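You operate a simulated robot arm through the tools that you are given. There is no shell and no other tool. Be economical: measure what you need, move in short steps, check, and stop when the job is done.

The job below is to be done with a simulated two-armed robot. You get a single attempt, and the scene is never put back.

## Task
Shut the coat tank, warm it to heat 2 and start its pump.
Fine: heat knob on 2; wait for the gauge, then lock pin out and pump on.

The check looks at the end state, three seconds after you hand in, the way a careful person would. Anything else that was tipped, shoved, dropped, spilled or broken makes it a failure.

## Robot
Two 7-joint arms with two-finger parallel grippers on one trunk, on a base that drives. Base frame: it is fixed to the floor where the robot stands at the start and does not move with it; the origin is under the middle of the robot, x ahead of it, y to its left, z up. Units: mm, rad, N and s.
The left shoulder is at the start at [57, 155, 1017], the right one opposite. With the tool pointing down near the work surface each hand reaches from about 100 to 620 mm from the robot's upright axis, wherever it stands, measured 20 degrees to its own side. Places, roughly: black pan [750, -1750, 500]; blue bar [1250, -3250, 250]; card [1000, -2750, 750]; clear can [1250, -3500, 500]; clear cup [1000, -2750, 750]; clear jug [1000, -2500, 750]; cloth pad [1250, -3000, 500]; coat clamp [400, 0, 900]; coat drain valve [700, -2400, 600]; coat fill valve [1000, -2300, 1100]; coat heat gauge [300, 200, 1200]; coat heat knob [300, 200, 1000]; coat lock pin [300, 200, 900]; coat pressure gauge [300, 400, 1300]; coat pump switch [200, 400, 900]; coat tank lid [700, -300, 1000]. Payload 3.43 kg a hand.
Tool frame (each hand has its own): the origin (TCP) lies between the finger pads and is the grasp point; the fingertips stand 34 mm ahead of it; z points along the fingers, y is the line along which they close. Largest opening 128 mm; finger width 24, thickness 12; the body of the gripper, 48 by 130 mm, starts 96 mm behind the TCP.
Orientation is that of the tool frame in the base frame, as a unit quaternion [w, x, y, z]. With the fingers straight down and closing along the base's y, the tool's x points along the base's -x, its y along +y and its z along -z.

## Interface
- The arms move only by the tool step_arm. It takes "left_moves", "right_moves" or both (then of equal length, played together; a hand with none holds still); each is a list of rows, each a list of 6 numbers: the shift along the tool's x, y, z in m, then the turn, a rotation vector about the tool's x, y, z in degrees. In form: [[x, y, z, rx, ry, rz], ...]. A call has 1 to 20 rows; each row shifts and turns the commanded pose from where the row before left it, along the tool's axes as they then stand. "left_grip" and "right_grip" are, for a hand that has rows, the opening in per cent of the stroke, from 0 (shut) to 100 (fully open), set as the call begins (left out, the last holds). A row lasts 0.2 s, in which the tool goes at most 50 mm and 0.15 rad; a call with a longer step from one row to the next is refused whole, and so is a gripper value outside its range. A pose out of reach is approached as far as the arm can. The call stops where the force on the tool passes 40 N (or 10 N more than at its start, if that is more) or the arm is blocked; 0.2 s more then pass. The fingers move at their own pace (about 153 mm/s each) and stop on an object; they squeeze with about 30 N. The grip force told is the motor's: it shows also when the fingers shut on nothing. Time passes only in rows, and 0.2 s behind the last, so rows that do not move let the fingers close. The reply holds the time, the measured pose of the TCP, the force on the tool along the base axes, the opening and the grip force, in the units named above and with some noise, with the torque about the TCP (base axes, N m) and any sound that the robot's microphone picked up.
- Cameras (640 x 400 px; columns grow to the right, rows downward): "scene" is now at [123.8, 23.2, 1276.5]; the picture's right is [0.41, -0.91, 0.00], its down [-0.36, -0.16, -0.92] and it looks along [0.84, 0.38, -0.39] (base axes); focal length 214 px, centre (320, 200). "left" rides on the left gripper at [76, 11, -160] in its tool frame; the picture's right is [-0.15, 0.99, 0.00], its down [-0.88, -0.13, -0.46] and it looks along [-0.45, -0.07, 0.89] (tool axes); focal length 234 px, centre (320, 200). "right" rides on the right gripper at [76, -11, -160] in its tool frame; the picture's right is [0.15, 0.99, 0.00], its down [-0.88, 0.13, -0.46] and it looks along [-0.45, 0.07, 0.89] (tool axes); focal length 234 px, centre (320, 200). There is no depth. A picture from a camera that has moved, and an enlarged one, comes with that camera's place and axes in the base frame and with its lens. The place of the scene camera against the robot may be out by one fixed shift of up to 25 mm in any direction.
- get_image(camera): a new picture of that camera. No time passes.
- move_column(by): slides the trunk up (or, below 0, down) by that many mm; the arms and the scene camera ride with it, the base frame stays. It gives what a move gives, with no picture.
- drive_base(legs): drives the robot by 1 to 6 legs, each [ahead, left, turn to the left] in mm, mm and rad, along the robot's own axes; the way and the turn of a leg run together, so that a leg with both is an arc; at most 1500 mm and 3.142 rad a leg. The arms and the cameras ride along, it lands a little off, and it stops where it bumps. It gives what a move gives.
- head_to(pan, tilt): turns the head with the scene camera to pan (to the left, within 1.501 rad either way) and tilt (down, from -0.506 to 1.204), counted from straight ahead of the robot. It gives what a move gives.
- zoom(camera, box): a new picture of the part [left, top, right, bottom] of that camera's present view, enlarged. No time passes.
- finish_job(): hands the job in; it is judged then, once.

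Go step by step. Nothing tells you exact positions but the pictures and the camera data: compare them with the known pose of the tool, close in by small moves and look again before you grip or let go. The budget is 120 turns and 100 pictures, counting those below and the enlarged ones. Unless the task says otherwise, let go and move clear before handing in, and close with one line.

The tools are called after ">>>" as a command line: name --argument value ..., lists and objects as JSON in quotes. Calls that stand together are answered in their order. step_arm: Moves the arms, as the interface text tells. Its arguments: {"type":"object","properties":{"left_moves":{"type":"array"},"left_grip":{"type":"number"},"right_moves":{"type":"array"},"right_grip":{"type":"number"}},"required":[]} The other tools are called the same way: move_column (by) slides the trunk up or down; drive_base (legs) drives the base; head_to (pan, tilt) turns the head that bears the scene camera; get_image (camera) takes a picture; zoom (camera, box) takes an enlarged picture of a part of a camera's view; finish_job () hands the job in.

At the start:

```text
t: 0.0
left_ee_pos: [500.0, 281.6, 1331.8]
left_orientation: [0.005, 0.003, 1.0, 0.003]
left_wrist_force: [-3.5, -2.3, 2.1]
left_wrist_torque: [0.2, -0.53, 0.02]
left_opening: 128.1
left_grip_force: 0.1
right_ee_pos: [493.2, -118.4, 1305.4]
right_orientation: [0.004, 0.003, 1.0, 0.0]
right_wrist_force: [-0.7, 0.4, -0.9]
right_wrist_torque: [-0.07, -0.09, 0.01]
right_opening: 128.1
right_grip_force: 0.1
trunk travel left (down, up): [-499.0, 441.0]
robot x, y, heading: [-8.3, -4.7, -0.002]
head pan, tilt: [0.424, 0.412]
```

scene: 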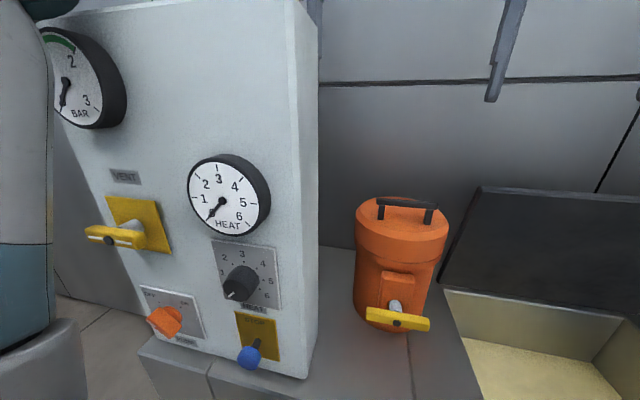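
right: 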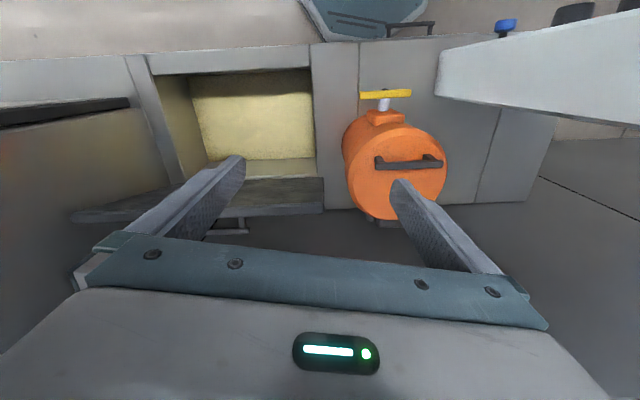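
left: 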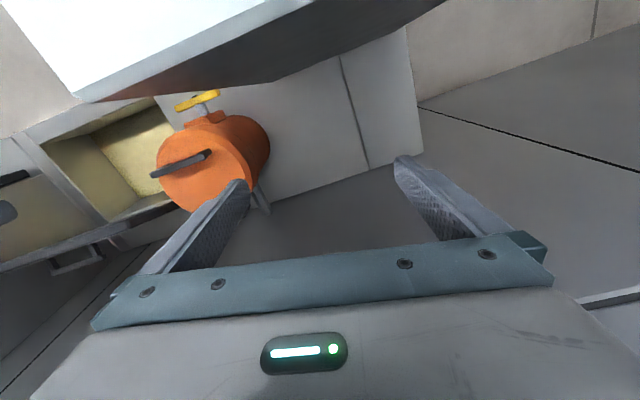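

I see a control panel to the left with gauges, heat knob, pump switch, lock pin, and an orange vessel ahead; the coat tank and its lid should be to the right. I'll look around with the head first.

>>> head_to --pan -0.3 --tilt 0.6

>>> get_image --camera "scene"

>>> head_to --pan 0.9 --tilt 0.4

>>> get_image --camera "scene"

```text
t: 1.1
left_ee_pos: [500.9, 282.0, 1332.8]
left_orientation: [0.006, 0.002, 1.0, 0.004]
left_wrist_force: [-0.5, -0.3, -0.1]
left_wrist_torque: [0.02, -0.02, 0.02]
left_opening: 127.9
left_grip_force: 0.1
right_ee_pos: [495.2, -116.5, 1306.8]
right_orientation: [0.004, 0.001, 1.0, 0.001]
right_wrist_force: [0.0, -0.3, -0.3]
right_wrist_torque: [0.03, -0.03, 0.0]
right_opening: 127.9
right_grip_force: 0.0
trunk travel left (down, up): [-499.0, 441.0]
robot x, y, heading: [-4.3, -3.6, -0.001]
head pan, tilt: [-0.3, 0.6]
```

```text
96 pictures are left
camera scene: at [125.7, -39.9, 1262.2], right [-0.3, -0.95, 0.0], down [-0.53, 0.17, -0.83], along [0.79, -0.24, -0.56], focal length 214 px, centre (320, 200)
```

scene: 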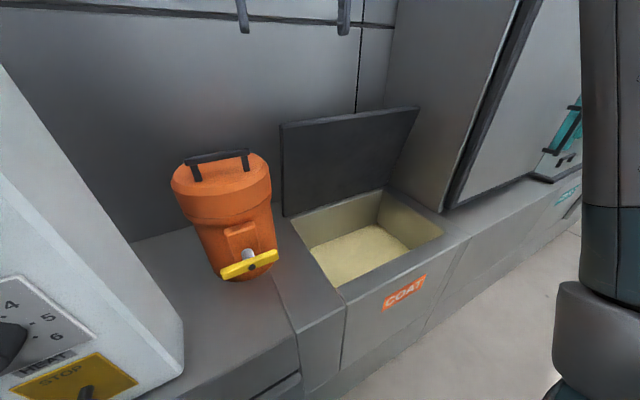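

```text
t: 2.5
left_ee_pos: [501.4, 283.6, 1332.9]
left_orientation: [0.006, 0.002, 1.0, 0.005]
left_wrist_force: [0.1, 0.5, 0.3]
left_wrist_torque: [0.01, 0.02, -0.02]
left_opening: 127.8
left_grip_force: 0.1
right_ee_pos: [494.5, -117.5, 1307.9]
right_orientation: [0.005, 0.001, 1.0, 0.0]
right_wrist_force: [-0.1, 0.0, 0.1]
right_wrist_torque: [-0.03, 0.01, 0.0]
right_opening: 128.0
right_grip_force: 0.1
trunk travel left (down, up): [-499.0, 441.0]
robot x, y, heading: [-0.9, -7.8, -0.007]
head pan, tilt: [0.901, 0.4]
```

```text
95 pictures are left
camera scene: at [98.8, 58.8, 1280.6], right [0.78, -0.62, 0.01], down [-0.23, -0.3, -0.92], along [0.58, 0.72, -0.38], focal length 214 px, centre (320, 200)
```

scene: 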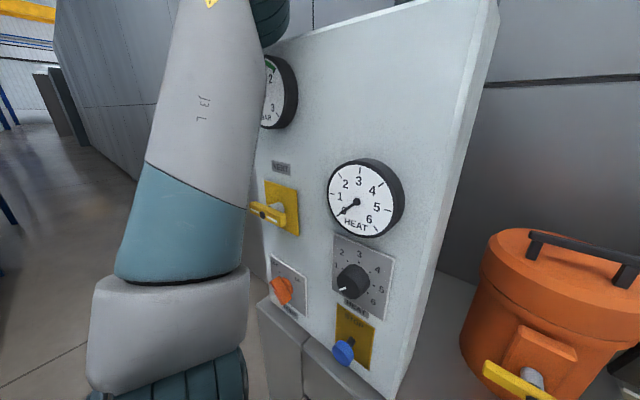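

The coat tank is the open box ahead right, with its lid leaning back. I'll zoom on the panel labels and look at the tank front.

>>> zoom --camera "scene" --box '[240, 140, 440, 380]'

>>> head_to --pan -0.2 --tilt 0.9

>>> get_image --camera "scene"

>>> head_to --pan -1.0 --tilt 0.3

>>> get_image --camera "scene"

```text
1.67 times, centred on (340, 260) of scene
camera zoom: at [98.8, 58.8, 1280.6], right [0.78, -0.62, 0.01], down [-0.23, -0.3, -0.92], along [0.58, 0.72, -0.38], focal length 358 px, centre (287, 100)
```

zoom: 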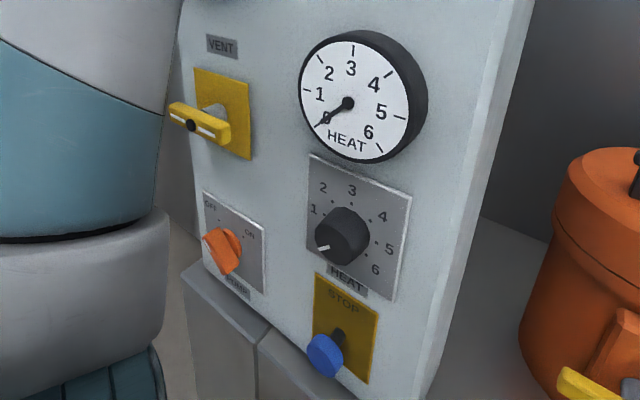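

```text
t: 3.8
left_ee_pos: [502.3, 283.6, 1334.5]
left_orientation: [0.005, 0.002, 1.0, 0.003]
left_wrist_force: [-0.7, 0.1, 0.8]
left_wrist_torque: [-0.01, 0.0, 0.01]
left_opening: 128.1
left_grip_force: 0.0
right_ee_pos: [494.9, -116.9, 1306.4]
right_orientation: [0.003, 0.001, 1.0, 0.002]
right_wrist_force: [0.3, -0.4, 0.2]
right_wrist_torque: [0.03, -0.01, 0.04]
right_opening: 127.9
right_grip_force: 0.0
trunk travel left (down, up): [-499.0, 441.0]
robot x, y, heading: [-6.5, -5.3, -0.002]
head pan, tilt: [-0.201, 0.901]
```

```text
93 pictures are left
camera scene: at [115.6, -28.7, 1237.5], right [-0.2, -0.98, 0.0], down [-0.76, 0.16, -0.63], along [0.62, -0.12, -0.78], focal length 214 px, centre (320, 200)
```

scene: 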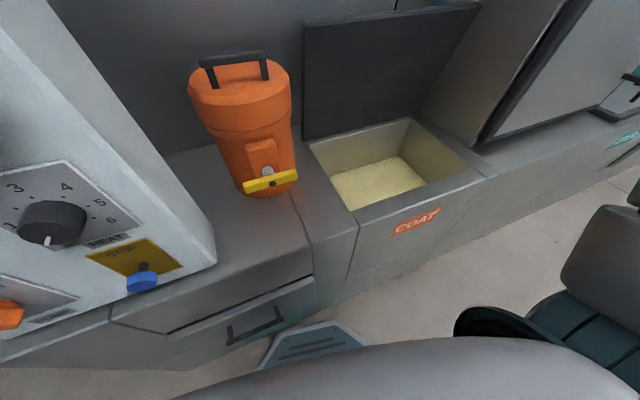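

```text
t: 4.9
left_ee_pos: [501.1, 282.0, 1333.3]
left_orientation: [0.006, 0.003, 1.0, 0.004]
left_wrist_force: [-0.8, 0.3, -0.2]
left_wrist_torque: [0.02, -0.01, -0.01]
left_opening: 128.1
left_grip_force: 0.0
right_ee_pos: [495.3, -116.6, 1307.3]
right_orientation: [0.003, 0.0, 1.0, 0.001]
right_wrist_force: [0.6, 0.1, -0.3]
right_wrist_torque: [0.02, -0.01, 0.01]
right_opening: 128.1
right_grip_force: 0.1
trunk travel left (down, up): [-499.0, 441.0]
robot x, y, heading: [-4.3, -5.8, -0.005]
head pan, tilt: [-1.0, 0.3]
```

```text
92 pictures are left
camera scene: at [91.6, -92.3, 1289.3], right [-0.84, -0.54, -0.01], down [-0.15, 0.25, -0.96], along [0.52, -0.8, -0.29], focal length 214 px, centre (320, 200)
```

scene: 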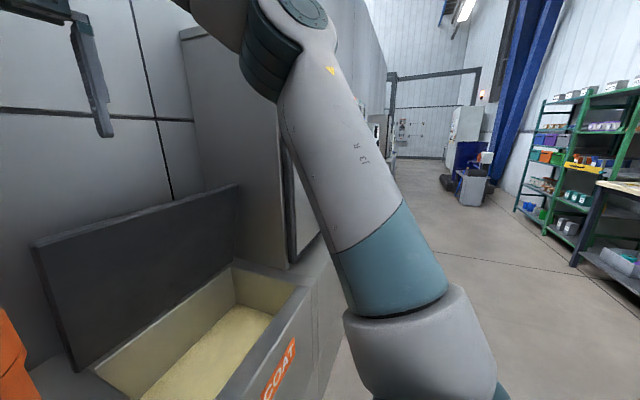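

The lid at about [700,-300,990] stands open; the yellow handle on the orange pot at about [400,5,950] seems to be the "coat clamp". I'll zoom on it.

>>> head_to --pan 0.1 --tilt 0.6

>>> zoom --camera "scene" --box '[220, 100, 460, 330]'

>>> zoom --camera "right" --box '[120, 0, 520, 250]'

```text
t: 6.3
left_ee_pos: [500.1, 282.9, 1334.0]
left_orientation: [0.005, 0.002, 1.0, 0.003]
left_wrist_force: [-0.4, 1.0, 0.1]
left_wrist_torque: [0.02, 0.05, 0.03]
left_opening: 127.8
left_grip_force: 0.2
right_ee_pos: [494.6, -117.9, 1307.8]
right_orientation: [0.003, 0.002, 1.0, 0.001]
right_wrist_force: [0.7, 0.9, 0.6]
right_wrist_torque: [0.0, -0.01, 0.01]
right_opening: 127.9
right_grip_force: 0.1
trunk travel left (down, up): [-499.0, 441.0]
robot x, y, heading: [-3.5, -7.6, -0.002]
head pan, tilt: [0.099, 0.6]
```

```text
1.74 times, centred on (340, 215) of scene
camera zoom: at [129.5, -5.1, 1262.4], right [0.1, -1.0, 0.0], down [-0.56, -0.05, -0.83], along [0.83, 0.08, -0.56], focal length 373 px, centre (285, 174)
```

zoom: 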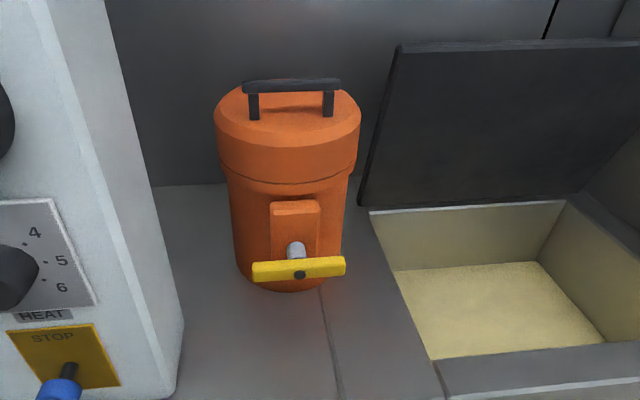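

```text
1.60 times, centred on (320, 125) of right
camera zoom: at [417.9, -128.4, 1466.7], right [-0.14, 0.99, 0.0], down [0.88, 0.13, 0.46], along [0.46, 0.07, -0.89], focal length 375 px, centre (320, 320)
```

zoom: 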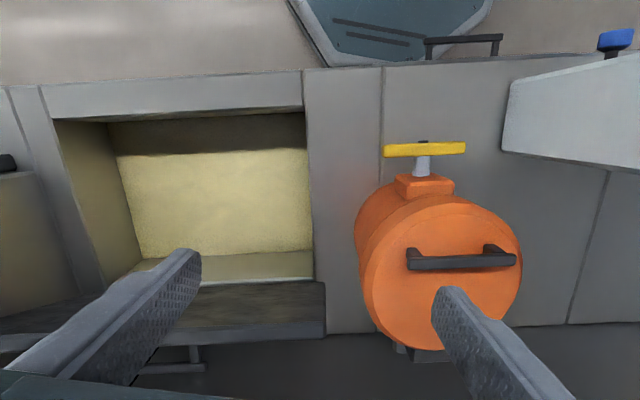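

The lid stands about 78° open (top edge near [670,-317,1130]), hinged at the back; the furniture is yawed by about +0.19 rad. Before driving I check the left arm's clearance over the panel.

>>> head_to --pan 0.5 --tilt -0.1

>>> get_image --camera "scene"

>>> step_arm --right_moves '[[0, 0, 0, 0, 0, 7.93], [0, 0, 0, 0, 0, 7.93], [0, 0, 0, 0, 0, 7.93], [0, 0, 0, 0, 0, 7.93], [0, 0, 0, 0, 0, 7.93], [0, 0, 0, 0, 0, 7.93], [0, 0, 0, 0, 0, 7.93], [0, 0, 0, 0, 0, 7.93], [0, 0, 0, 0, 0, 7.93], [0, 0, 0, 0, 0, 7.93]]'

>>> get_image --camera "right"

```text
t: 7.3
left_ee_pos: [501.5, 283.8, 1333.0]
left_orientation: [0.006, 0.003, 1.0, 0.004]
left_wrist_force: [-0.2, 0.6, -0.2]
left_wrist_torque: [0.0, -0.02, 0.01]
left_opening: 127.9
left_grip_force: 0.0
right_ee_pos: [496.3, -116.6, 1308.1]
right_orientation: [0.003, 0.002, 1.0, 0.001]
right_wrist_force: [0.0, 0.1, 0.3]
right_wrist_torque: [0.02, -0.03, 0.02]
right_opening: 128.0
right_grip_force: 0.1
trunk travel left (down, up): [-499.0, 441.0]
robot x, y, heading: [-4.1, -4.7, -0.005]
head pan, tilt: [0.499, -0.099]
```

```text
89 pictures are left
camera scene: at [117.6, 27.7, 1326.3], right [0.48, -0.88, 0.0], down [0.09, 0.05, -0.99], along [0.87, 0.47, 0.11], focal length 214 px, centre (320, 200)
```

scene: 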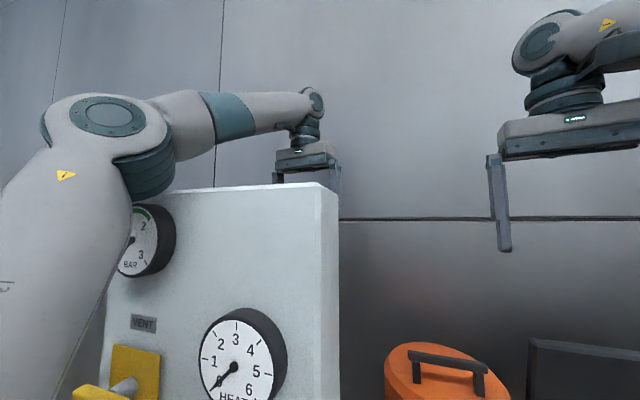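

```text
t: 9.5
left_ee_pos: [502.7, 282.6, 1334.6]
left_orientation: [0.005, 0.003, 1.0, 0.003]
left_wrist_force: [0.2, -0.3, -0.2]
left_wrist_torque: [-0.01, 0.01, 0.0]
left_opening: 128.0
left_grip_force: 0.1
right_ee_pos: [494.5, -117.2, 1307.3]
right_orientation: [0.003, 0.64, 0.768, 0.003]
right_wrist_force: [0.8, -0.1, -0.1]
right_wrist_torque: [0.03, -0.03, -0.01]
right_opening: 128.0
right_grip_force: 0.0
trunk travel left (down, up): [-499.0, 441.0]
robot x, y, heading: [-3.3, -8.0, -0.006]
head pan, tilt: [0.499, -0.099]
```

```text
88 pictures are left
camera right: at [469.1, -45.0, 1467.4], right [0.95, 0.32, 0.01], down [0.28, -0.84, 0.46], along [0.15, -0.43, -0.89], focal length 234 px, centre (320, 200)
```

right: 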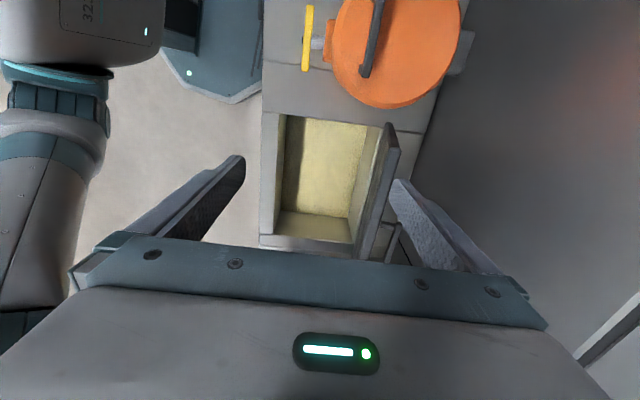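

The right hand now straddles in line with the lid. I'll raise the trunk so the left arm clears the panel, then turn and drive to square up with the tank.

>>> move_column --by 150

>>> drive_base --legs '[[0, 0, 0.19], [0, -240, 0], [40, 0, 0]]'

>>> head_to --pan -0.3 --tilt 0.7

>>> get_image --camera "scene"

>>> get_image --camera "right"

```text
t: 11.3
left_ee_pos: [512.4, 285.4, 1478.3]
left_orientation: [0.0, 0.003, 1.0, 0.002]
left_wrist_force: [-0.6, -0.6, 0.6]
left_wrist_torque: [0.01, 0.05, -0.01]
left_opening: 127.8
left_grip_force: 0.0
right_ee_pos: [505.0, -114.5, 1452.7]
right_orientation: [-0.001, 0.639, 0.769, -0.001]
right_wrist_force: [-0.4, 0.2, 0.3]
right_wrist_torque: [0.02, -0.02, 0.01]
right_opening: 128.1
right_grip_force: 0.0
trunk travel left (down, up): [-649.0, 291.0]
robot x, y, heading: [-2.9, -7.5, -0.006]
head pan, tilt: [0.499, -0.099]
```

```text
t: 14.3
left_ee_pos: [511.9, 148.7, 1477.2]
left_orientation: [-0.001, -0.092, 0.996, 0.001]
left_wrist_force: [0.8, 0.2, -0.4]
left_wrist_torque: [-0.04, 0.05, 0.01]
left_opening: 128.0
left_grip_force: 0.1
right_ee_pos: [582.4, -245.9, 1451.4]
right_orientation: [0.0, 0.563, 0.826, -0.002]
right_wrist_force: [0.7, -0.2, -0.9]
right_wrist_torque: [-0.02, 0.04, 0.0]
right_opening: 128.3
right_grip_force: 0.0
trunk travel left (down, up): [-649.0, 291.0]
robot x, y, heading: [57.6, -236.4, 0.19]
head pan, tilt: [0.499, -0.099]
stopped in leg 3: the robot was blocked; the commanded pose is now the measured one
```

```text
t: 15.4
left_ee_pos: [510.0, 147.0, 1478.9]
left_orientation: [0.001, -0.093, 0.996, 0.002]
left_wrist_force: [0.5, 0.4, 0.2]
left_wrist_torque: [-0.03, 0.01, 0.01]
left_opening: 127.9
left_grip_force: 0.0
right_ee_pos: [578.8, -247.8, 1453.5]
right_orientation: [0.001, 0.564, 0.826, -0.001]
right_wrist_force: [-0.1, 0.5, 0.0]
right_wrist_torque: [0.01, -0.01, 0.0]
right_opening: 128.0
right_grip_force: 0.1
trunk travel left (down, up): [-649.0, 291.0]
robot x, y, heading: [54.0, -239.9, 0.187]
head pan, tilt: [-0.3, 0.7]
```

```text
87 pictures are left
camera scene: at [197.7, -242.6, 1402.6], right [-0.11, -0.99, 0.0], down [-0.64, 0.07, -0.77], along [0.76, -0.09, -0.64], focal length 214 px, centre (320, 200)
```

scene: 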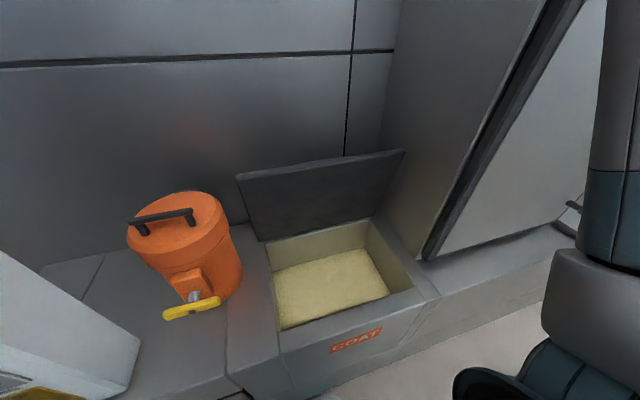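

```text
86 pictures are left
camera right: at [540.8, -181.0, 1613.7], right [0.87, 0.5, 0.0], down [0.44, -0.77, 0.46], along [0.23, -0.4, -0.89], focal length 234 px, centre (320, 200)
```

right: 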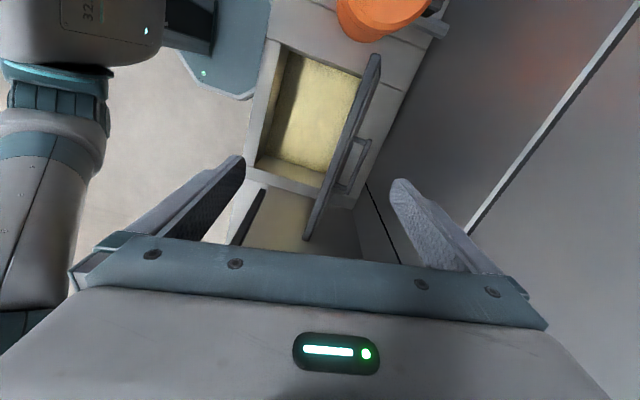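

I'll align the right hand with the lid's normal and move it above the lid's top edge (about [650,-305,1145]), then look.

>>> step_arm --right_moves '[[0, 0, 0, 0, 0, 5.35], [0, 0, 0, 0, 0, 5.35], [-0.014, 0.0128, 0.04, 0, 0, 0], [-0.014, 0.0128, 0.04, 0, 0, 0], [-0.014, 0.0128, 0.04, 0, 0, 0], [-0.014, 0.0128, 0.04, 0, 0, 0], [-0.014, 0.0128, 0.04, 0, 0, 0]]'

>>> get_image --camera "right"

>>> get_image --camera "scene"

```text
t: 17.2
left_ee_pos: [483.9, 184.6, 1481.0]
left_orientation: [0.008, -0.098, 0.995, -0.008]
left_wrist_force: [0.0, 0.4, 0.2]
left_wrist_torque: [-0.07, -0.02, -0.03]
left_opening: 128.0
left_grip_force: 0.1
right_ee_pos: [630.1, -260.3, 1271.0]
right_orientation: [0.021, 0.627, 0.779, 0.0]
right_wrist_force: [0.2, -0.4, -0.7]
right_wrist_torque: [0.02, -0.01, -0.03]
right_opening: 128.1
right_grip_force: 0.0
trunk travel left (down, up): [-649.0, 291.0]
robot x, y, heading: [56.9, -228.8, 0.192]
head pan, tilt: [-0.3, 0.7]
stopped in row 7 (right hand): the arm was blocked; the commanded pose is now the measured one
```

```text
85 pictures are left
camera right: at [598.7, -184.4, 1429.5], right [0.93, 0.35, 0.02], down [0.3, -0.82, 0.49], along [0.19, -0.45, -0.87], focal length 234 px, centre (320, 200)
```

right: 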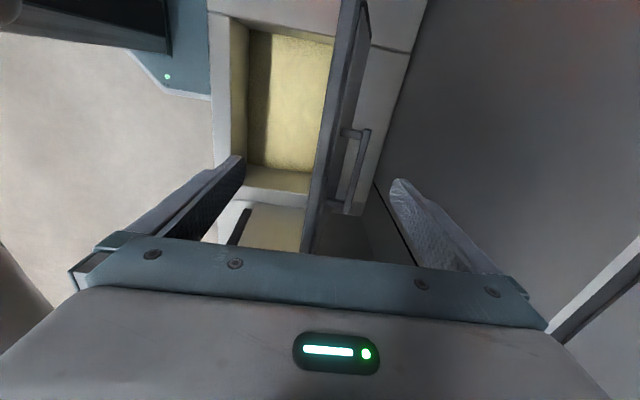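

```text
84 pictures are left
camera scene: at [169.7, -181.6, 1407.2], right [-0.1, -0.99, 0.04], down [-0.63, 0.04, -0.78], along [0.77, -0.1, -0.63], focal length 214 px, centre (320, 200)
```

scene: 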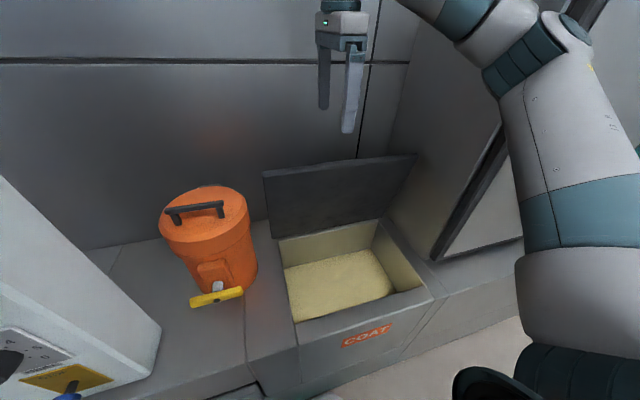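

The right elbow is pressing on the cabinet to the right. I back the hand off and then shift the base left.

>>> step_arm --right_moves '[[0.014, -0.0128, -0.04, 0, 0, 0], [0.014, -0.0128, -0.04, 0, 0, 0], [0.014, -0.0128, -0.04, 0, 0, 0], [0.014, -0.0128, -0.04, 0, 0, 0]]'

>>> drive_base --legs '[[-15, 0, 0], [0, 170, 0]]'

>>> get_image --camera "scene"

>>> get_image --camera "right"

```text
t: 18.2
left_ee_pos: [507.4, 141.5, 1481.1]
left_orientation: [0.002, -0.091, 0.996, 0.004]
left_wrist_force: [0.0, 0.2, -0.1]
left_wrist_torque: [-0.06, -0.04, 0.01]
left_opening: 128.2
left_grip_force: 0.1
right_ee_pos: [585.8, -261.7, 1417.6]
right_orientation: [0.005, 0.635, 0.772, 0.004]
right_wrist_force: [-0.4, 0.7, 0.7]
right_wrist_torque: [-0.01, -0.03, -0.01]
right_opening: 128.1
right_grip_force: 0.1
trunk travel left (down, up): [-649.0, 291.0]
robot x, y, heading: [56.1, -232.9, 0.184]
head pan, tilt: [-0.3, 0.7]
```

```text
t: 20.1
left_ee_pos: [465.7, 301.0, 1481.3]
left_orientation: [0.001, -0.092, 0.996, 0.006]
left_wrist_force: [0.1, -0.8, 0.2]
left_wrist_torque: [0.06, 0.04, -0.01]
left_opening: 128.0
left_grip_force: 0.0
right_ee_pos: [543.0, -99.3, 1415.9]
right_orientation: [0.002, 0.635, 0.772, 0.005]
right_wrist_force: [0.6, -1.4, -0.4]
right_wrist_torque: [0.0, 0.0, 0.0]
right_opening: 128.3
right_grip_force: 0.1
trunk travel left (down, up): [-649.0, 291.0]
robot x, y, heading: [11.1, -66.5, 0.185]
head pan, tilt: [-0.3, 0.7]
```

```text
83 pictures are left
camera scene: at [149.5, -77.4, 1402.5], right [-0.11, -0.99, 0.0], down [-0.64, 0.07, -0.76], along [0.76, -0.09, -0.64], focal length 214 px, centre (320, 200)
```

scene: 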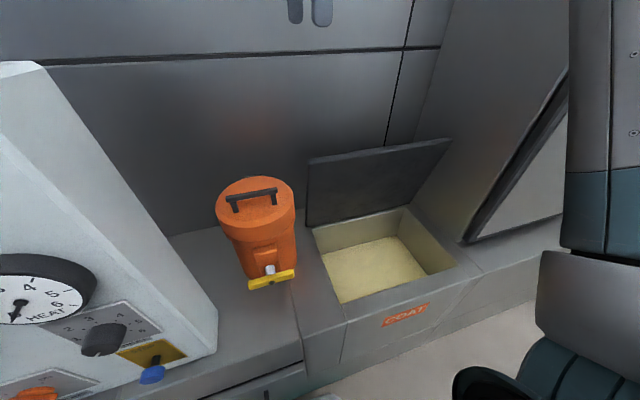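

```text
82 pictures are left
camera right: at [516.8, -27.5, 1576.2], right [0.94, 0.34, 0.01], down [0.29, -0.84, 0.45], along [0.16, -0.43, -0.89], focal length 234 px, centre (320, 200)
```

right: 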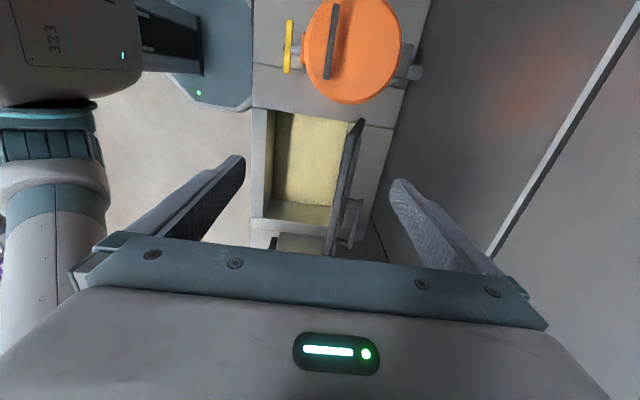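

Elbow is clear now. I zoom on the lid to fix its top edge.

>>> zoom --camera "right" --box '[240, 90, 440, 265]'

>>> zoom --camera "scene" --box '[280, 110, 500, 250]'

```text
2.29 times, centred on (340, 178) of right
camera zoom: at [516.8, -27.5, 1576.2], right [0.94, 0.34, 0.01], down [0.29, -0.84, 0.45], along [0.16, -0.43, -0.89], focal length 535 px, centre (274, 251)
```

zoom: 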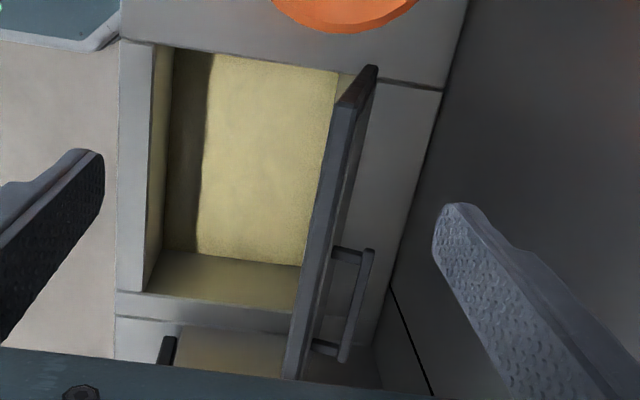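

```text
2.86 times, centred on (390, 180) of scene
camera zoom: at [149.5, -77.4, 1402.5], right [-0.11, -0.99, 0.0], down [-0.64, 0.07, -0.76], along [0.76, -0.09, -0.64], focal length 613 px, centre (120, 257)
```

zoom: 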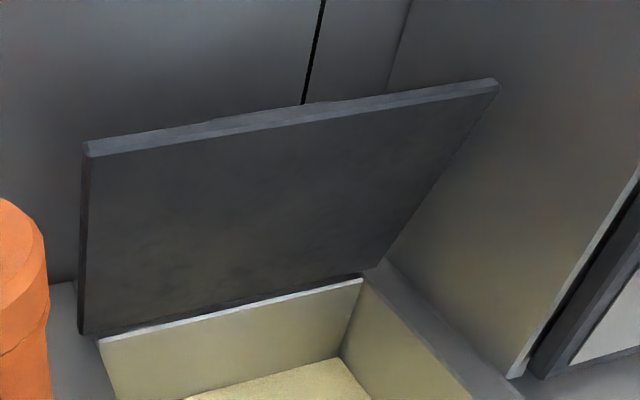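

The lid's top edge runs from about [603,-98,1142], ~16 mm thick, leaning ~14° forward. I move above a point 90 mm from its left end and tilt the hand to match.

>>> step_arm --right_moves '[[-0.02, 0.008, 0.039, 0, 0, 0], [-0.02, 0.008, 0.039, 0, 0, 0], [-0.02, 0.008, 0.039, 0, 0, 0], [-0.02, 0.008, 0.039, 0, 0, 0], [-0.02, 0.008, 0.039, 0, 0, 0], [0, 0, 0, -7, 0, 0], [0, 0, 0, -7, 0, 0]]'

>>> get_image --camera "right"

>>> get_image --camera "scene"

```text
t: 21.7
left_ee_pos: [463.2, 302.9, 1479.8]
left_orientation: [0.0, -0.092, 0.996, 0.005]
left_wrist_force: [-0.2, -0.7, 0.9]
left_wrist_torque: [0.03, 0.01, -0.03]
left_opening: 127.9
left_grip_force: 0.1
right_ee_pos: [603.3, -187.9, 1221.1]
right_orientation: [0.08, 0.63, 0.766, 0.1]
right_wrist_force: [0.1, -0.9, 0.6]
right_wrist_torque: [0.0, -0.06, 0.01]
right_opening: 128.1
right_grip_force: 0.1
trunk travel left (down, up): [-649.0, 291.0]
robot x, y, heading: [11.0, -71.0, 0.189]
head pan, tilt: [-0.3, 0.7]
```

```text
79 pictures are left
camera right: at [538.2, -123.8, 1373.6], right [0.91, 0.33, 0.25], down [0.18, -0.86, 0.47], along [0.37, -0.39, -0.85], focal length 234 px, centre (320, 200)
```

right: 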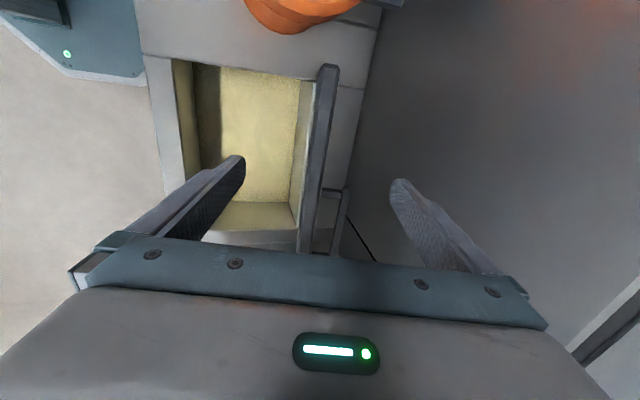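

```text
78 pictures are left
camera scene: at [148.6, -76.0, 1402.6], right [-0.11, -0.99, 0.0], down [-0.64, 0.07, -0.76], along [0.76, -0.09, -0.64], focal length 214 px, centre (320, 200)
```

scene: 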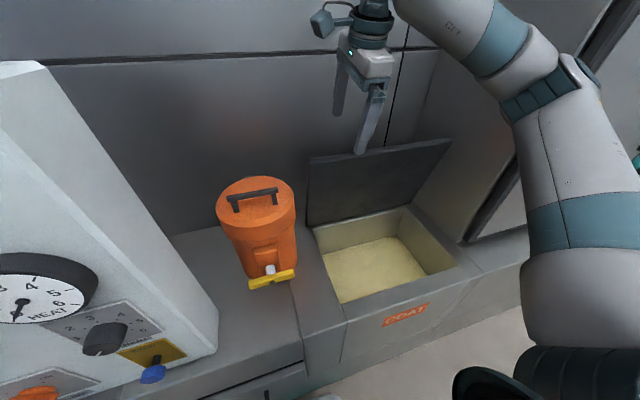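

The lid is centred between the fingers and parallel. I slide in 76 mm and close.

>>> step_arm --right_moves '[[0, 0, 0.026, 0, 0, 0], [0, 0, 0.025, 0, 0, 0], [0, 0, 0.025, 0, 0, 0]]'

>>> step_arm --right_moves '[[0, 0, 0, 0, 0, 0], [0, 0, 0, 0, 0, 0], [0, 0, 0, 0, 0, 0]]' --right_grip 0

>>> get_image --camera "right"

```text
t: 22.5
left_ee_pos: [465.1, 305.0, 1480.6]
left_orientation: [0.0, -0.092, 0.996, 0.005]
left_wrist_force: [0.6, -0.6, -0.2]
left_wrist_torque: [0.02, 0.03, 0.0]
left_opening: 128.0
left_grip_force: 0.0
right_ee_pos: [622.3, -183.2, 1147.1]
right_orientation: [0.079, 0.629, 0.767, 0.098]
right_wrist_force: [-0.2, -0.2, -0.1]
right_wrist_torque: [0.0, -0.04, 0.01]
right_opening: 127.8
right_grip_force: 0.0
trunk travel left (down, up): [-649.0, 291.0]
robot x, y, heading: [12.0, -68.3, 0.184]
head pan, tilt: [-0.3, 0.7]
```

```text
t: 23.3
left_ee_pos: [462.4, 303.8, 1480.7]
left_orientation: [0.001, -0.091, 0.996, 0.005]
left_wrist_force: [-0.3, 0.1, -0.5]
left_wrist_torque: [-0.02, -0.02, 0.0]
left_opening: 128.4
left_grip_force: 0.3
right_ee_pos: [619.6, -183.9, 1148.1]
right_orientation: [0.078, 0.63, 0.767, 0.096]
right_wrist_force: [-16.0, -0.8, -13.0]
right_wrist_torque: [0.35, 0.94, -0.68]
right_opening: 19.5
right_grip_force: 44.5
trunk travel left (down, up): [-649.0, 291.0]
robot x, y, heading: [5.1, -69.4, 0.188]
head pan, tilt: [-0.3, 0.7]
```

```text
77 pictures are left
camera right: at [555.0, -118.7, 1299.7], right [0.91, 0.33, 0.24], down [0.18, -0.86, 0.47], along [0.37, -0.39, -0.85], focal length 234 px, centre (320, 200)
```

right: 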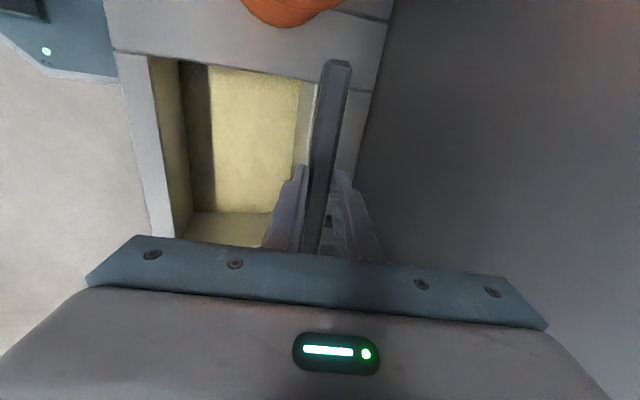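

Gripped on the lid (19.5 mm thick). I swing it down about its hinge (radius ≈340 mm), first 24°, watching the force.

>>> step_arm --right_moves '[[0, -0.0237, 0.0008, -4, 0, 0], [0, -0.0237, 0.0008, -4, 0, 0], [0, -0.0237, 0.0008, -4, 0, 0], [0, -0.0237, 0.0008, -4, 0, 0], [0, -0.0237, 0.0008, -4, 0, 0], [0, -0.0237, 0.0008, -4, 0, 0]]'

>>> get_image --camera "scene"

```text
t: 24.8
left_ee_pos: [461.6, 303.4, 1482.0]
left_orientation: [0.001, -0.091, 0.996, 0.005]
left_wrist_force: [0.4, -0.5, -0.3]
left_wrist_torque: [0.02, 0.06, 0.0]
left_opening: 128.1
left_grip_force: 0.2
right_ee_pos: [542.1, -199.2, 1114.6]
right_orientation: [0.214, 0.6, 0.726, 0.26]
right_wrist_force: [-14.8, -9.0, 30.4]
right_wrist_torque: [-0.09, 0.06, 0.77]
right_opening: 21.6
right_grip_force: 45.5
right hand out of reach, approached as far as the arm can: row 5, 6
trunk travel left (down, up): [-649.0, 291.0]
robot x, y, heading: [8.7, -72.3, 0.182]
head pan, tilt: [-0.3, 0.7]
stopped in row 6 (right hand): the force on the tool passed its limit at 43 N (the readings are from after the stop); the commanded pose is now the measured one
```

```text
76 pictures are left
camera scene: at [144.5, -76.2, 1403.1], right [-0.12, -0.99, 0.0], down [-0.64, 0.07, -0.77], along [0.76, -0.09, -0.64], focal length 214 px, centre (320, 200)
```

scene: 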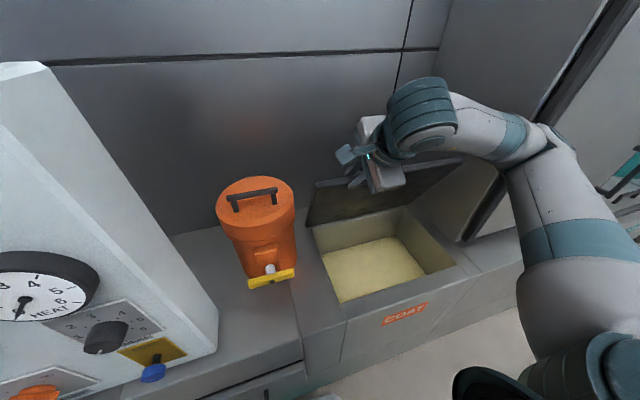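

The wrist ran out of pitch; the lid is now about 30–35° forward. I'll loosen the grip a little to see whether the lid holds by itself.

>>> step_arm --right_moves '[[0, 0, 0, 0, 0, 0], [0, 0, 0, 0, 0, 0], [0, 0, 0, 0, 0, 0]]' --right_grip 35

>>> get_image --camera "right"

```text
t: 25.6
left_ee_pos: [464.7, 301.9, 1479.4]
left_orientation: [-0.001, -0.091, 0.996, 0.005]
left_wrist_force: [-0.4, 0.8, -0.4]
left_wrist_torque: [0.01, 0.02, 0.0]
left_opening: 128.0
left_grip_force: 0.0
right_ee_pos: [544.8, -196.4, 1110.2]
right_orientation: [0.21, 0.6, 0.728, 0.255]
right_wrist_force: [0.3, 0.1, -0.7]
right_wrist_torque: [0.01, 0.02, 0.03]
right_opening: 44.9
right_grip_force: 0.0
trunk travel left (down, up): [-649.0, 291.0]
robot x, y, heading: [8.6, -69.9, 0.184]
head pan, tilt: [-0.3, 0.7]
```

```text
75 pictures are left
camera right: at [424.3, -143.3, 1227.3], right [0.73, 0.29, 0.62], down [-0.01, -0.9, 0.44], along [0.68, -0.33, -0.65], focal length 234 px, centre (320, 200)
```

right: 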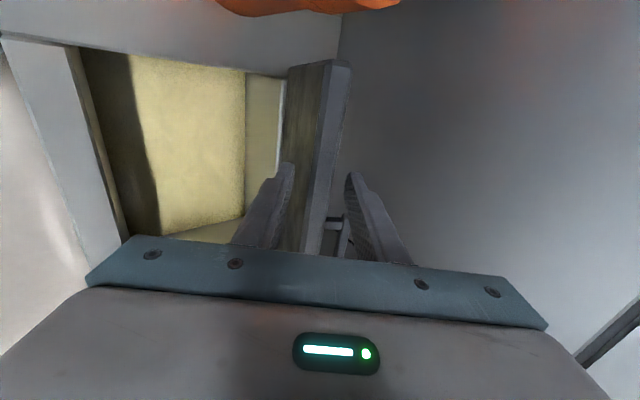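

The lid holds itself by friction. I'll drag it on with the rear finger, keeping the hand's orientation, to about 60°.

>>> step_arm --right_moves '[[0, -0.0305, 0.003, 0, 0, 0], [0, -0.0305, 0.003, 0, 0, 0], [0, -0.0305, 0.003, 0, 0, 0], [0, -0.0305, 0.003, 0, 0, 0], [0, -0.0305, 0.003, 0, 0, 0], [0, -0.0305, 0.003, 0, 0, 0]]'

>>> get_image --camera "right"

>>> get_image --camera "scene"

```text
t: 27.0
left_ee_pos: [464.4, 302.5, 1479.8]
left_orientation: [0.0, -0.092, 0.996, 0.005]
left_wrist_force: [-0.5, -0.6, -0.2]
left_wrist_torque: [-0.02, -0.01, -0.01]
left_opening: 127.9
left_grip_force: 0.1
right_ee_pos: [565.5, -184.7, 1035.4]
right_orientation: [0.211, 0.6, 0.728, 0.255]
right_wrist_force: [-0.7, -0.3, -0.5]
right_wrist_torque: [0.0, -0.01, -0.01]
right_opening: 45.0
right_grip_force: 0.0
right hand out of reach, approached as far as the arm can: row 1, 2, 3, 4, 5, 6
trunk travel left (down, up): [-649.0, 291.0]
robot x, y, heading: [11.0, -69.7, 0.181]
head pan, tilt: [-0.3, 0.7]
```

```text
74 pictures are left
camera right: at [443.6, -131.2, 1154.4], right [0.73, 0.29, 0.62], down [-0.01, -0.9, 0.44], along [0.68, -0.33, -0.65], focal length 234 px, centre (320, 200)
```

right: 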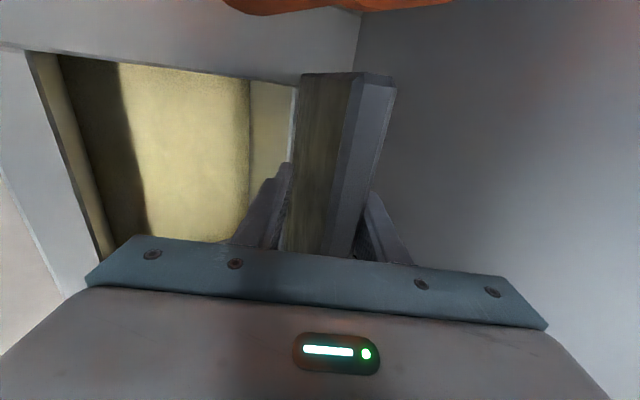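

```text
73 pictures are left
camera scene: at [148.7, -75.9, 1402.5], right [-0.11, -0.99, 0.0], down [-0.64, 0.07, -0.76], along [0.76, -0.09, -0.64], focal length 214 px, centre (320, 200)
```

scene: 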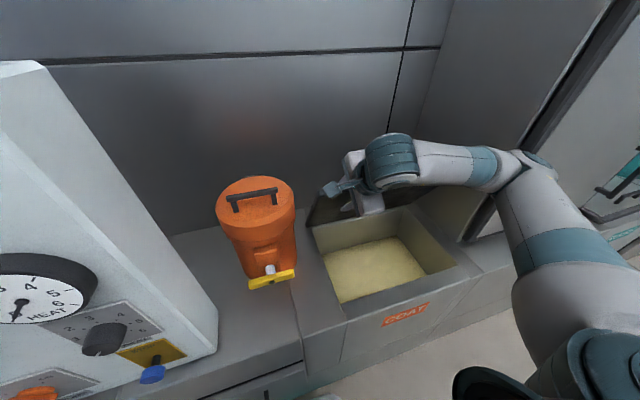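

That pitch can't come nearer to the robot. Driving the base straight back will let the rear finger pull the lid further over.

>>> drive_base --legs '[[-140, 0, 0]]'

>>> get_image --camera "scene"

>>> get_image --camera "right"

```text
t: 28.4
left_ee_pos: [328.5, 277.5, 1479.9]
left_orientation: [-0.001, -0.091, 0.996, 0.006]
left_wrist_force: [-0.2, -0.3, 0.7]
left_wrist_torque: [-0.04, 0.03, -0.02]
left_opening: 128.0
left_grip_force: 0.0
right_ee_pos: [427.8, -209.7, 1035.5]
right_orientation: [0.211, 0.6, 0.729, 0.255]
right_wrist_force: [0.0, -0.4, 0.2]
right_wrist_torque: [0.0, -0.03, -0.01]
right_opening: 44.8
right_grip_force: 0.0
trunk travel left (down, up): [-649.0, 291.0]
robot x, y, heading: [-129.6, -95.1, 0.187]
head pan, tilt: [-0.3, 0.7]
```

```text
72 pictures are left
camera scene: at [13.1, -101.1, 1402.3], right [-0.11, -0.99, 0.0], down [-0.64, 0.07, -0.76], along [0.76, -0.09, -0.65], focal length 214 px, centre (320, 200)
```

scene: 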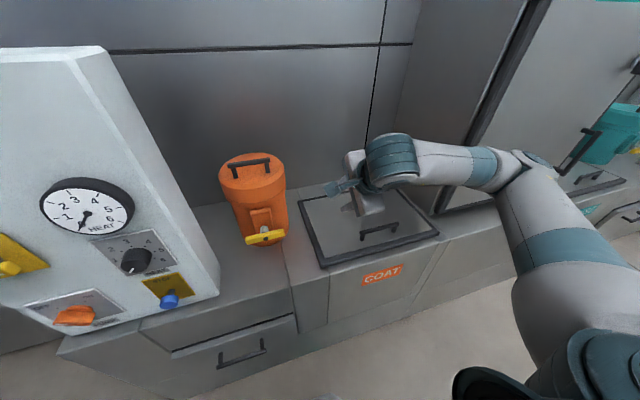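

```text
71 pictures are left
camera right: at [307.8, -156.4, 1154.1], right [0.73, 0.29, 0.62], down [-0.01, -0.9, 0.44], along [0.68, -0.33, -0.65], focal length 234 px, centre (320, 200)
```

right: 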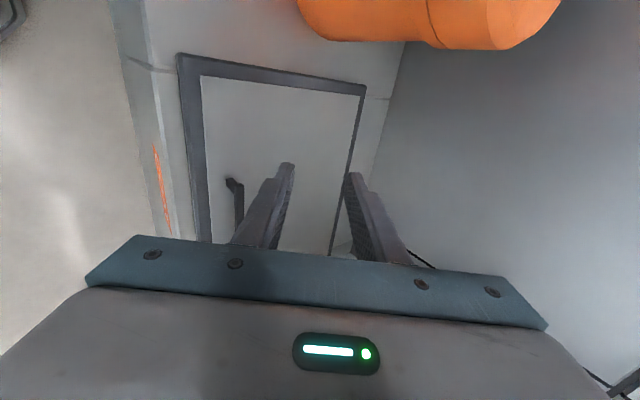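

The lid has come down and looks fully shut. I retract the right hand, and back the base off to make room for working at the panel with the left arm.

>>> step_arm --right_moves '[[0, 0, -0.02, 6.5, 0, 0], [0, 0, -0.02, 6.5, 0, 0], [0, 0, -0.02, 6.5, 0, 0], [0, 0, -0.02, 6.5, 0, 0], [0, 0, -0.02, 6.5, 0, 0], [0, 0, -0.02, 6.5, 0, 0], [0, 0, -0.03, 0, 0, 0]]' --right_grip 0

>>> drive_base --legs '[[-130, 0, 0], [0, 40, 0]]'

>>> head_to --pan 0.2 --tilt 0.6

>>> get_image --camera "scene"

```text
t: 30.0
left_ee_pos: [325.7, 278.3, 1479.2]
left_orientation: [0.0, -0.092, 0.996, 0.005]
left_wrist_force: [0.0, 1.2, -0.8]
left_wrist_torque: [-0.05, -0.02, 0.01]
left_opening: 127.8
left_grip_force: 0.1
right_ee_pos: [382.4, -218.3, 1176.1]
right_orientation: [-0.002, 0.636, 0.772, -0.004]
right_wrist_force: [-0.5, 0.8, -0.2]
right_wrist_torque: [0.0, -0.03, -0.01]
right_opening: 0.1
right_grip_force: 30.1
trunk travel left (down, up): [-649.0, 291.0]
robot x, y, heading: [-129.5, -97.0, 0.182]
head pan, tilt: [-0.3, 0.7]
```

```text
t: 31.7
left_ee_pos: [193.9, 284.0, 1480.2]
left_orientation: [-0.001, -0.09, 0.996, 0.008]
left_wrist_force: [-0.4, -1.4, 0.2]
left_wrist_torque: [0.08, 0.02, 0.03]
left_opening: 127.8
left_grip_force: 0.0
right_ee_pos: [248.5, -209.7, 1174.3]
right_orientation: [-0.004, 0.637, 0.771, -0.003]
right_wrist_force: [0.7, -1.1, -0.1]
right_wrist_torque: [0.07, 0.01, 0.0]
right_opening: 0.0
right_grip_force: 30.0
trunk travel left (down, up): [-649.0, 291.0]
robot x, y, heading: [-264.3, -82.8, 0.188]
head pan, tilt: [-0.3, 0.7]
```

```text
t: 32.7
left_ee_pos: [192.6, 290.7, 1481.3]
left_orientation: [0.0, -0.091, 0.996, 0.006]
left_wrist_force: [0.6, -1.2, -0.1]
left_wrist_torque: [-0.01, -0.02, -0.01]
left_opening: 128.2
left_grip_force: 0.0
right_ee_pos: [247.5, -205.6, 1175.4]
right_orientation: [-0.002, 0.637, 0.771, -0.004]
right_wrist_force: [-0.5, -0.1, 0.3]
right_wrist_torque: [-0.01, 0.03, -0.01]
right_opening: 0.0
right_grip_force: 30.0
trunk travel left (down, up): [-649.0, 291.0]
robot x, y, heading: [-264.0, -82.4, 0.182]
head pan, tilt: [0.201, 0.6]
```

```text
70 pictures are left
camera scene: at [-127.5, -44.6, 1411.2], right [0.37, -0.93, 0.0], down [-0.52, -0.21, -0.82], along [0.76, 0.31, -0.57], focal length 214 px, centre (320, 200)
```

scene: 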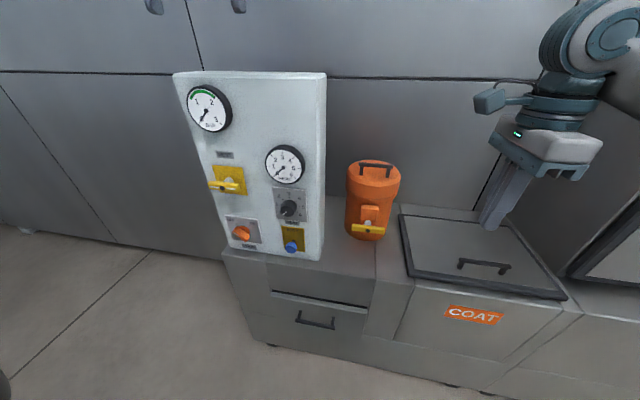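

Lid is shut flat; the panel now faces the robot. I zoom on the panel and the lid.

>>> zoom --camera "scene" --box '[170, 60, 340, 270]'

>>> zoom --camera "scene" --box '[330, 140, 580, 330]'

```text
1.90 times, centred on (255, 165) of scene
camera zoom: at [-127.5, -44.6, 1411.2], right [0.37, -0.93, 0.0], down [-0.52, -0.21, -0.82], along [0.76, 0.31, -0.57], focal length 408 px, centre (444, 267)
```

zoom: 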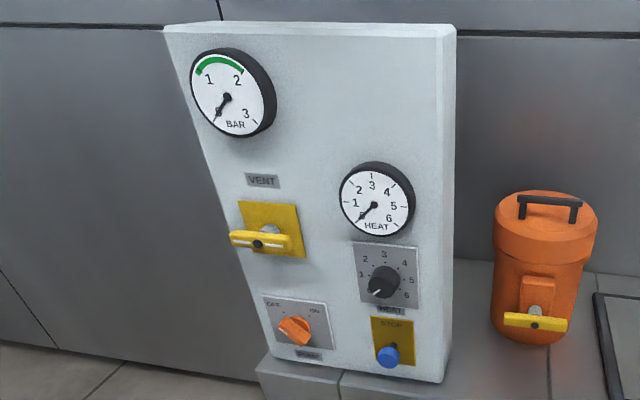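

```text
2.11 times, centred on (455, 235) of scene
camera zoom: at [-127.5, -44.6, 1411.2], right [0.37, -0.93, 0.0], down [-0.52, -0.21, -0.82], along [0.76, 0.31, -0.57], focal length 452 px, centre (36, 126)
```

zoom: 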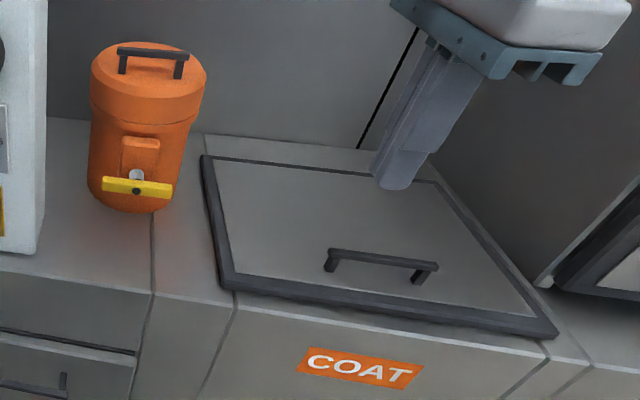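

I pitch the left hand to point straight at the panel (camera will be beneath it) and narrow the fingers a bit.

>>> step_arm --left_moves '[[0, 0, 0, 0, -7.5, 0], [0, 0, 0, 0, -7.5, 0], [0, 0, 0, 0, -7.5, 0], [0, 0, 0, 0, -7.5, 0], [0, 0, 0, 0, -7.5, 0], [0, 0, 0, 0, -7.5, 0], [0, 0, 0, 0, -7.5, 0], [0, 0, 0, 0, -7.5, 0], [0, 0, 0, 0, -7.5, 0], [0, 0, 0, 0, -7.5, 0], [0, 0, 0, 0, -7.5, 0], [0, 0, 0, 0, -7.5, 0]]' --left_grip 55

>>> get_image --camera "scene"

```text
t: 35.3
left_ee_pos: [191.5, 291.5, 1480.2]
left_orientation: [0.705, -0.06, 0.704, 0.067]
left_wrist_force: [0.0, 0.1, 0.5]
left_wrist_torque: [0.02, -0.03, -0.02]
left_opening: 70.4
left_grip_force: 0.0
right_ee_pos: [246.8, -204.9, 1175.9]
right_orientation: [-0.002, 0.636, 0.771, -0.004]
right_wrist_force: [0.5, -0.3, 0.0]
right_wrist_torque: [-0.04, 0.0, 0.0]
right_opening: 0.0
right_grip_force: 29.9
trunk travel left (down, up): [-649.0, 291.0]
robot x, y, heading: [-260.6, -82.0, 0.183]
head pan, tilt: [0.201, 0.6]
```

```text
67 pictures are left
camera scene: at [-126.8, -43.7, 1411.1], right [0.38, -0.93, 0.0], down [-0.52, -0.21, -0.82], along [0.76, 0.31, -0.57], focal length 214 px, centre (320, 200)
```

scene: 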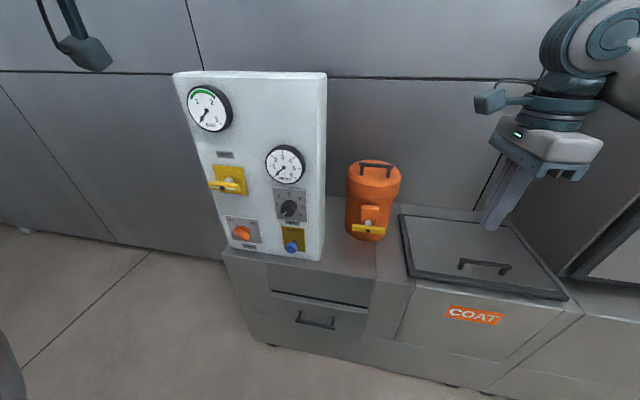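

Next: retract the hand from the panel, move it in line with the heat knob (~[265,200,1073]) and come down, then look with the left camera.

>>> step_arm --left_moves '[[0, -0.035, -0.027, 0, 0, 0], [0, -0.035, -0.027, 0, 0, 0], [0, -0.035, -0.027, 0, 0, 0], [0.045, 0, 0, 0, 0, 0], [0.045, 0, 0, 0, 0, 0], [0.045, 0, 0, 0, 0, 0], [0.045, 0, 0, 0, 0, 0], [0.045, 0, 0, 0, 0, 0], [0.045, 0, 0, 0, 0, 0], [0.045, 0, 0, 0, 0, 0], [0.045, 0, 0, 0, 0, 0], [0.044, 0, 0, 0, 0, 0]]'

>>> get_image --camera "left"

>>> get_image --camera "scene"

```text
t: 37.9
left_ee_pos: [286.7, 134.8, 1230.7]
left_orientation: [0.705, -0.06, 0.704, 0.067]
left_wrist_force: [-19.9, -4.1, 4.0]
left_wrist_torque: [0.24, 0.07, 0.85]
left_opening: 70.2
left_grip_force: 0.0
left hand out of reach, approached as far as the arm can: row 4, 5, 6, 7, 8, 9, 10, 11, 12
right_ee_pos: [244.8, -205.9, 1178.2]
right_orientation: [-0.001, 0.637, 0.771, -0.001]
right_wrist_force: [0.2, 0.1, 0.5]
right_wrist_torque: [0.02, 0.03, 0.0]
right_opening: 0.2
right_grip_force: 30.2
trunk travel left (down, up): [-649.0, 291.0]
robot x, y, heading: [-260.8, -85.0, 0.183]
head pan, tilt: [0.201, 0.6]
```

```text
66 pictures are left
camera left: at [127.4, 118.0, 1153.1], right [-0.18, 0.97, 0.16], down [-0.43, -0.22, 0.88], along [0.89, 0.09, 0.45], focal length 234 px, centre (320, 200)
```

left: 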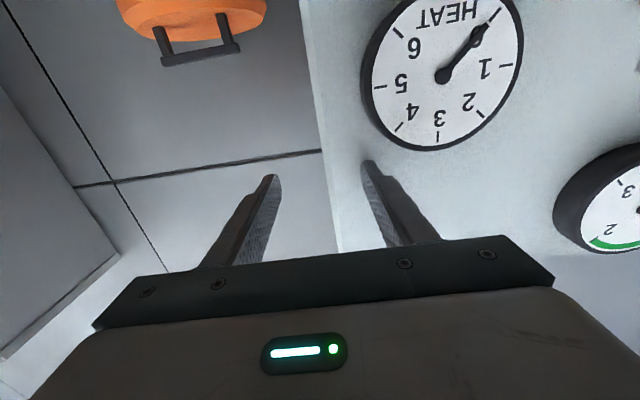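

```text
65 pictures are left
camera scene: at [-131.1, -45.0, 1411.6], right [0.38, -0.93, 0.0], down [-0.52, -0.21, -0.83], along [0.77, 0.31, -0.56], focal length 214 px, centre (320, 200)
```

scene: 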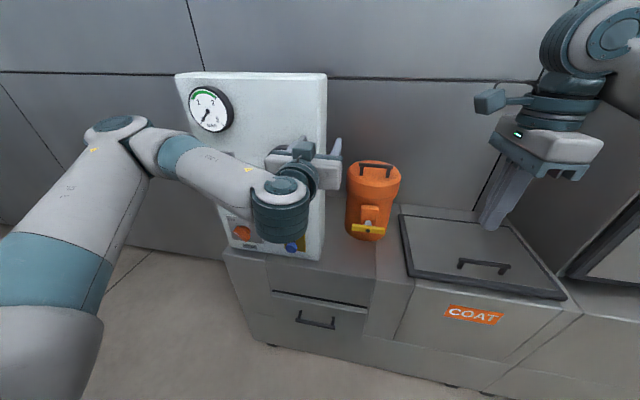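

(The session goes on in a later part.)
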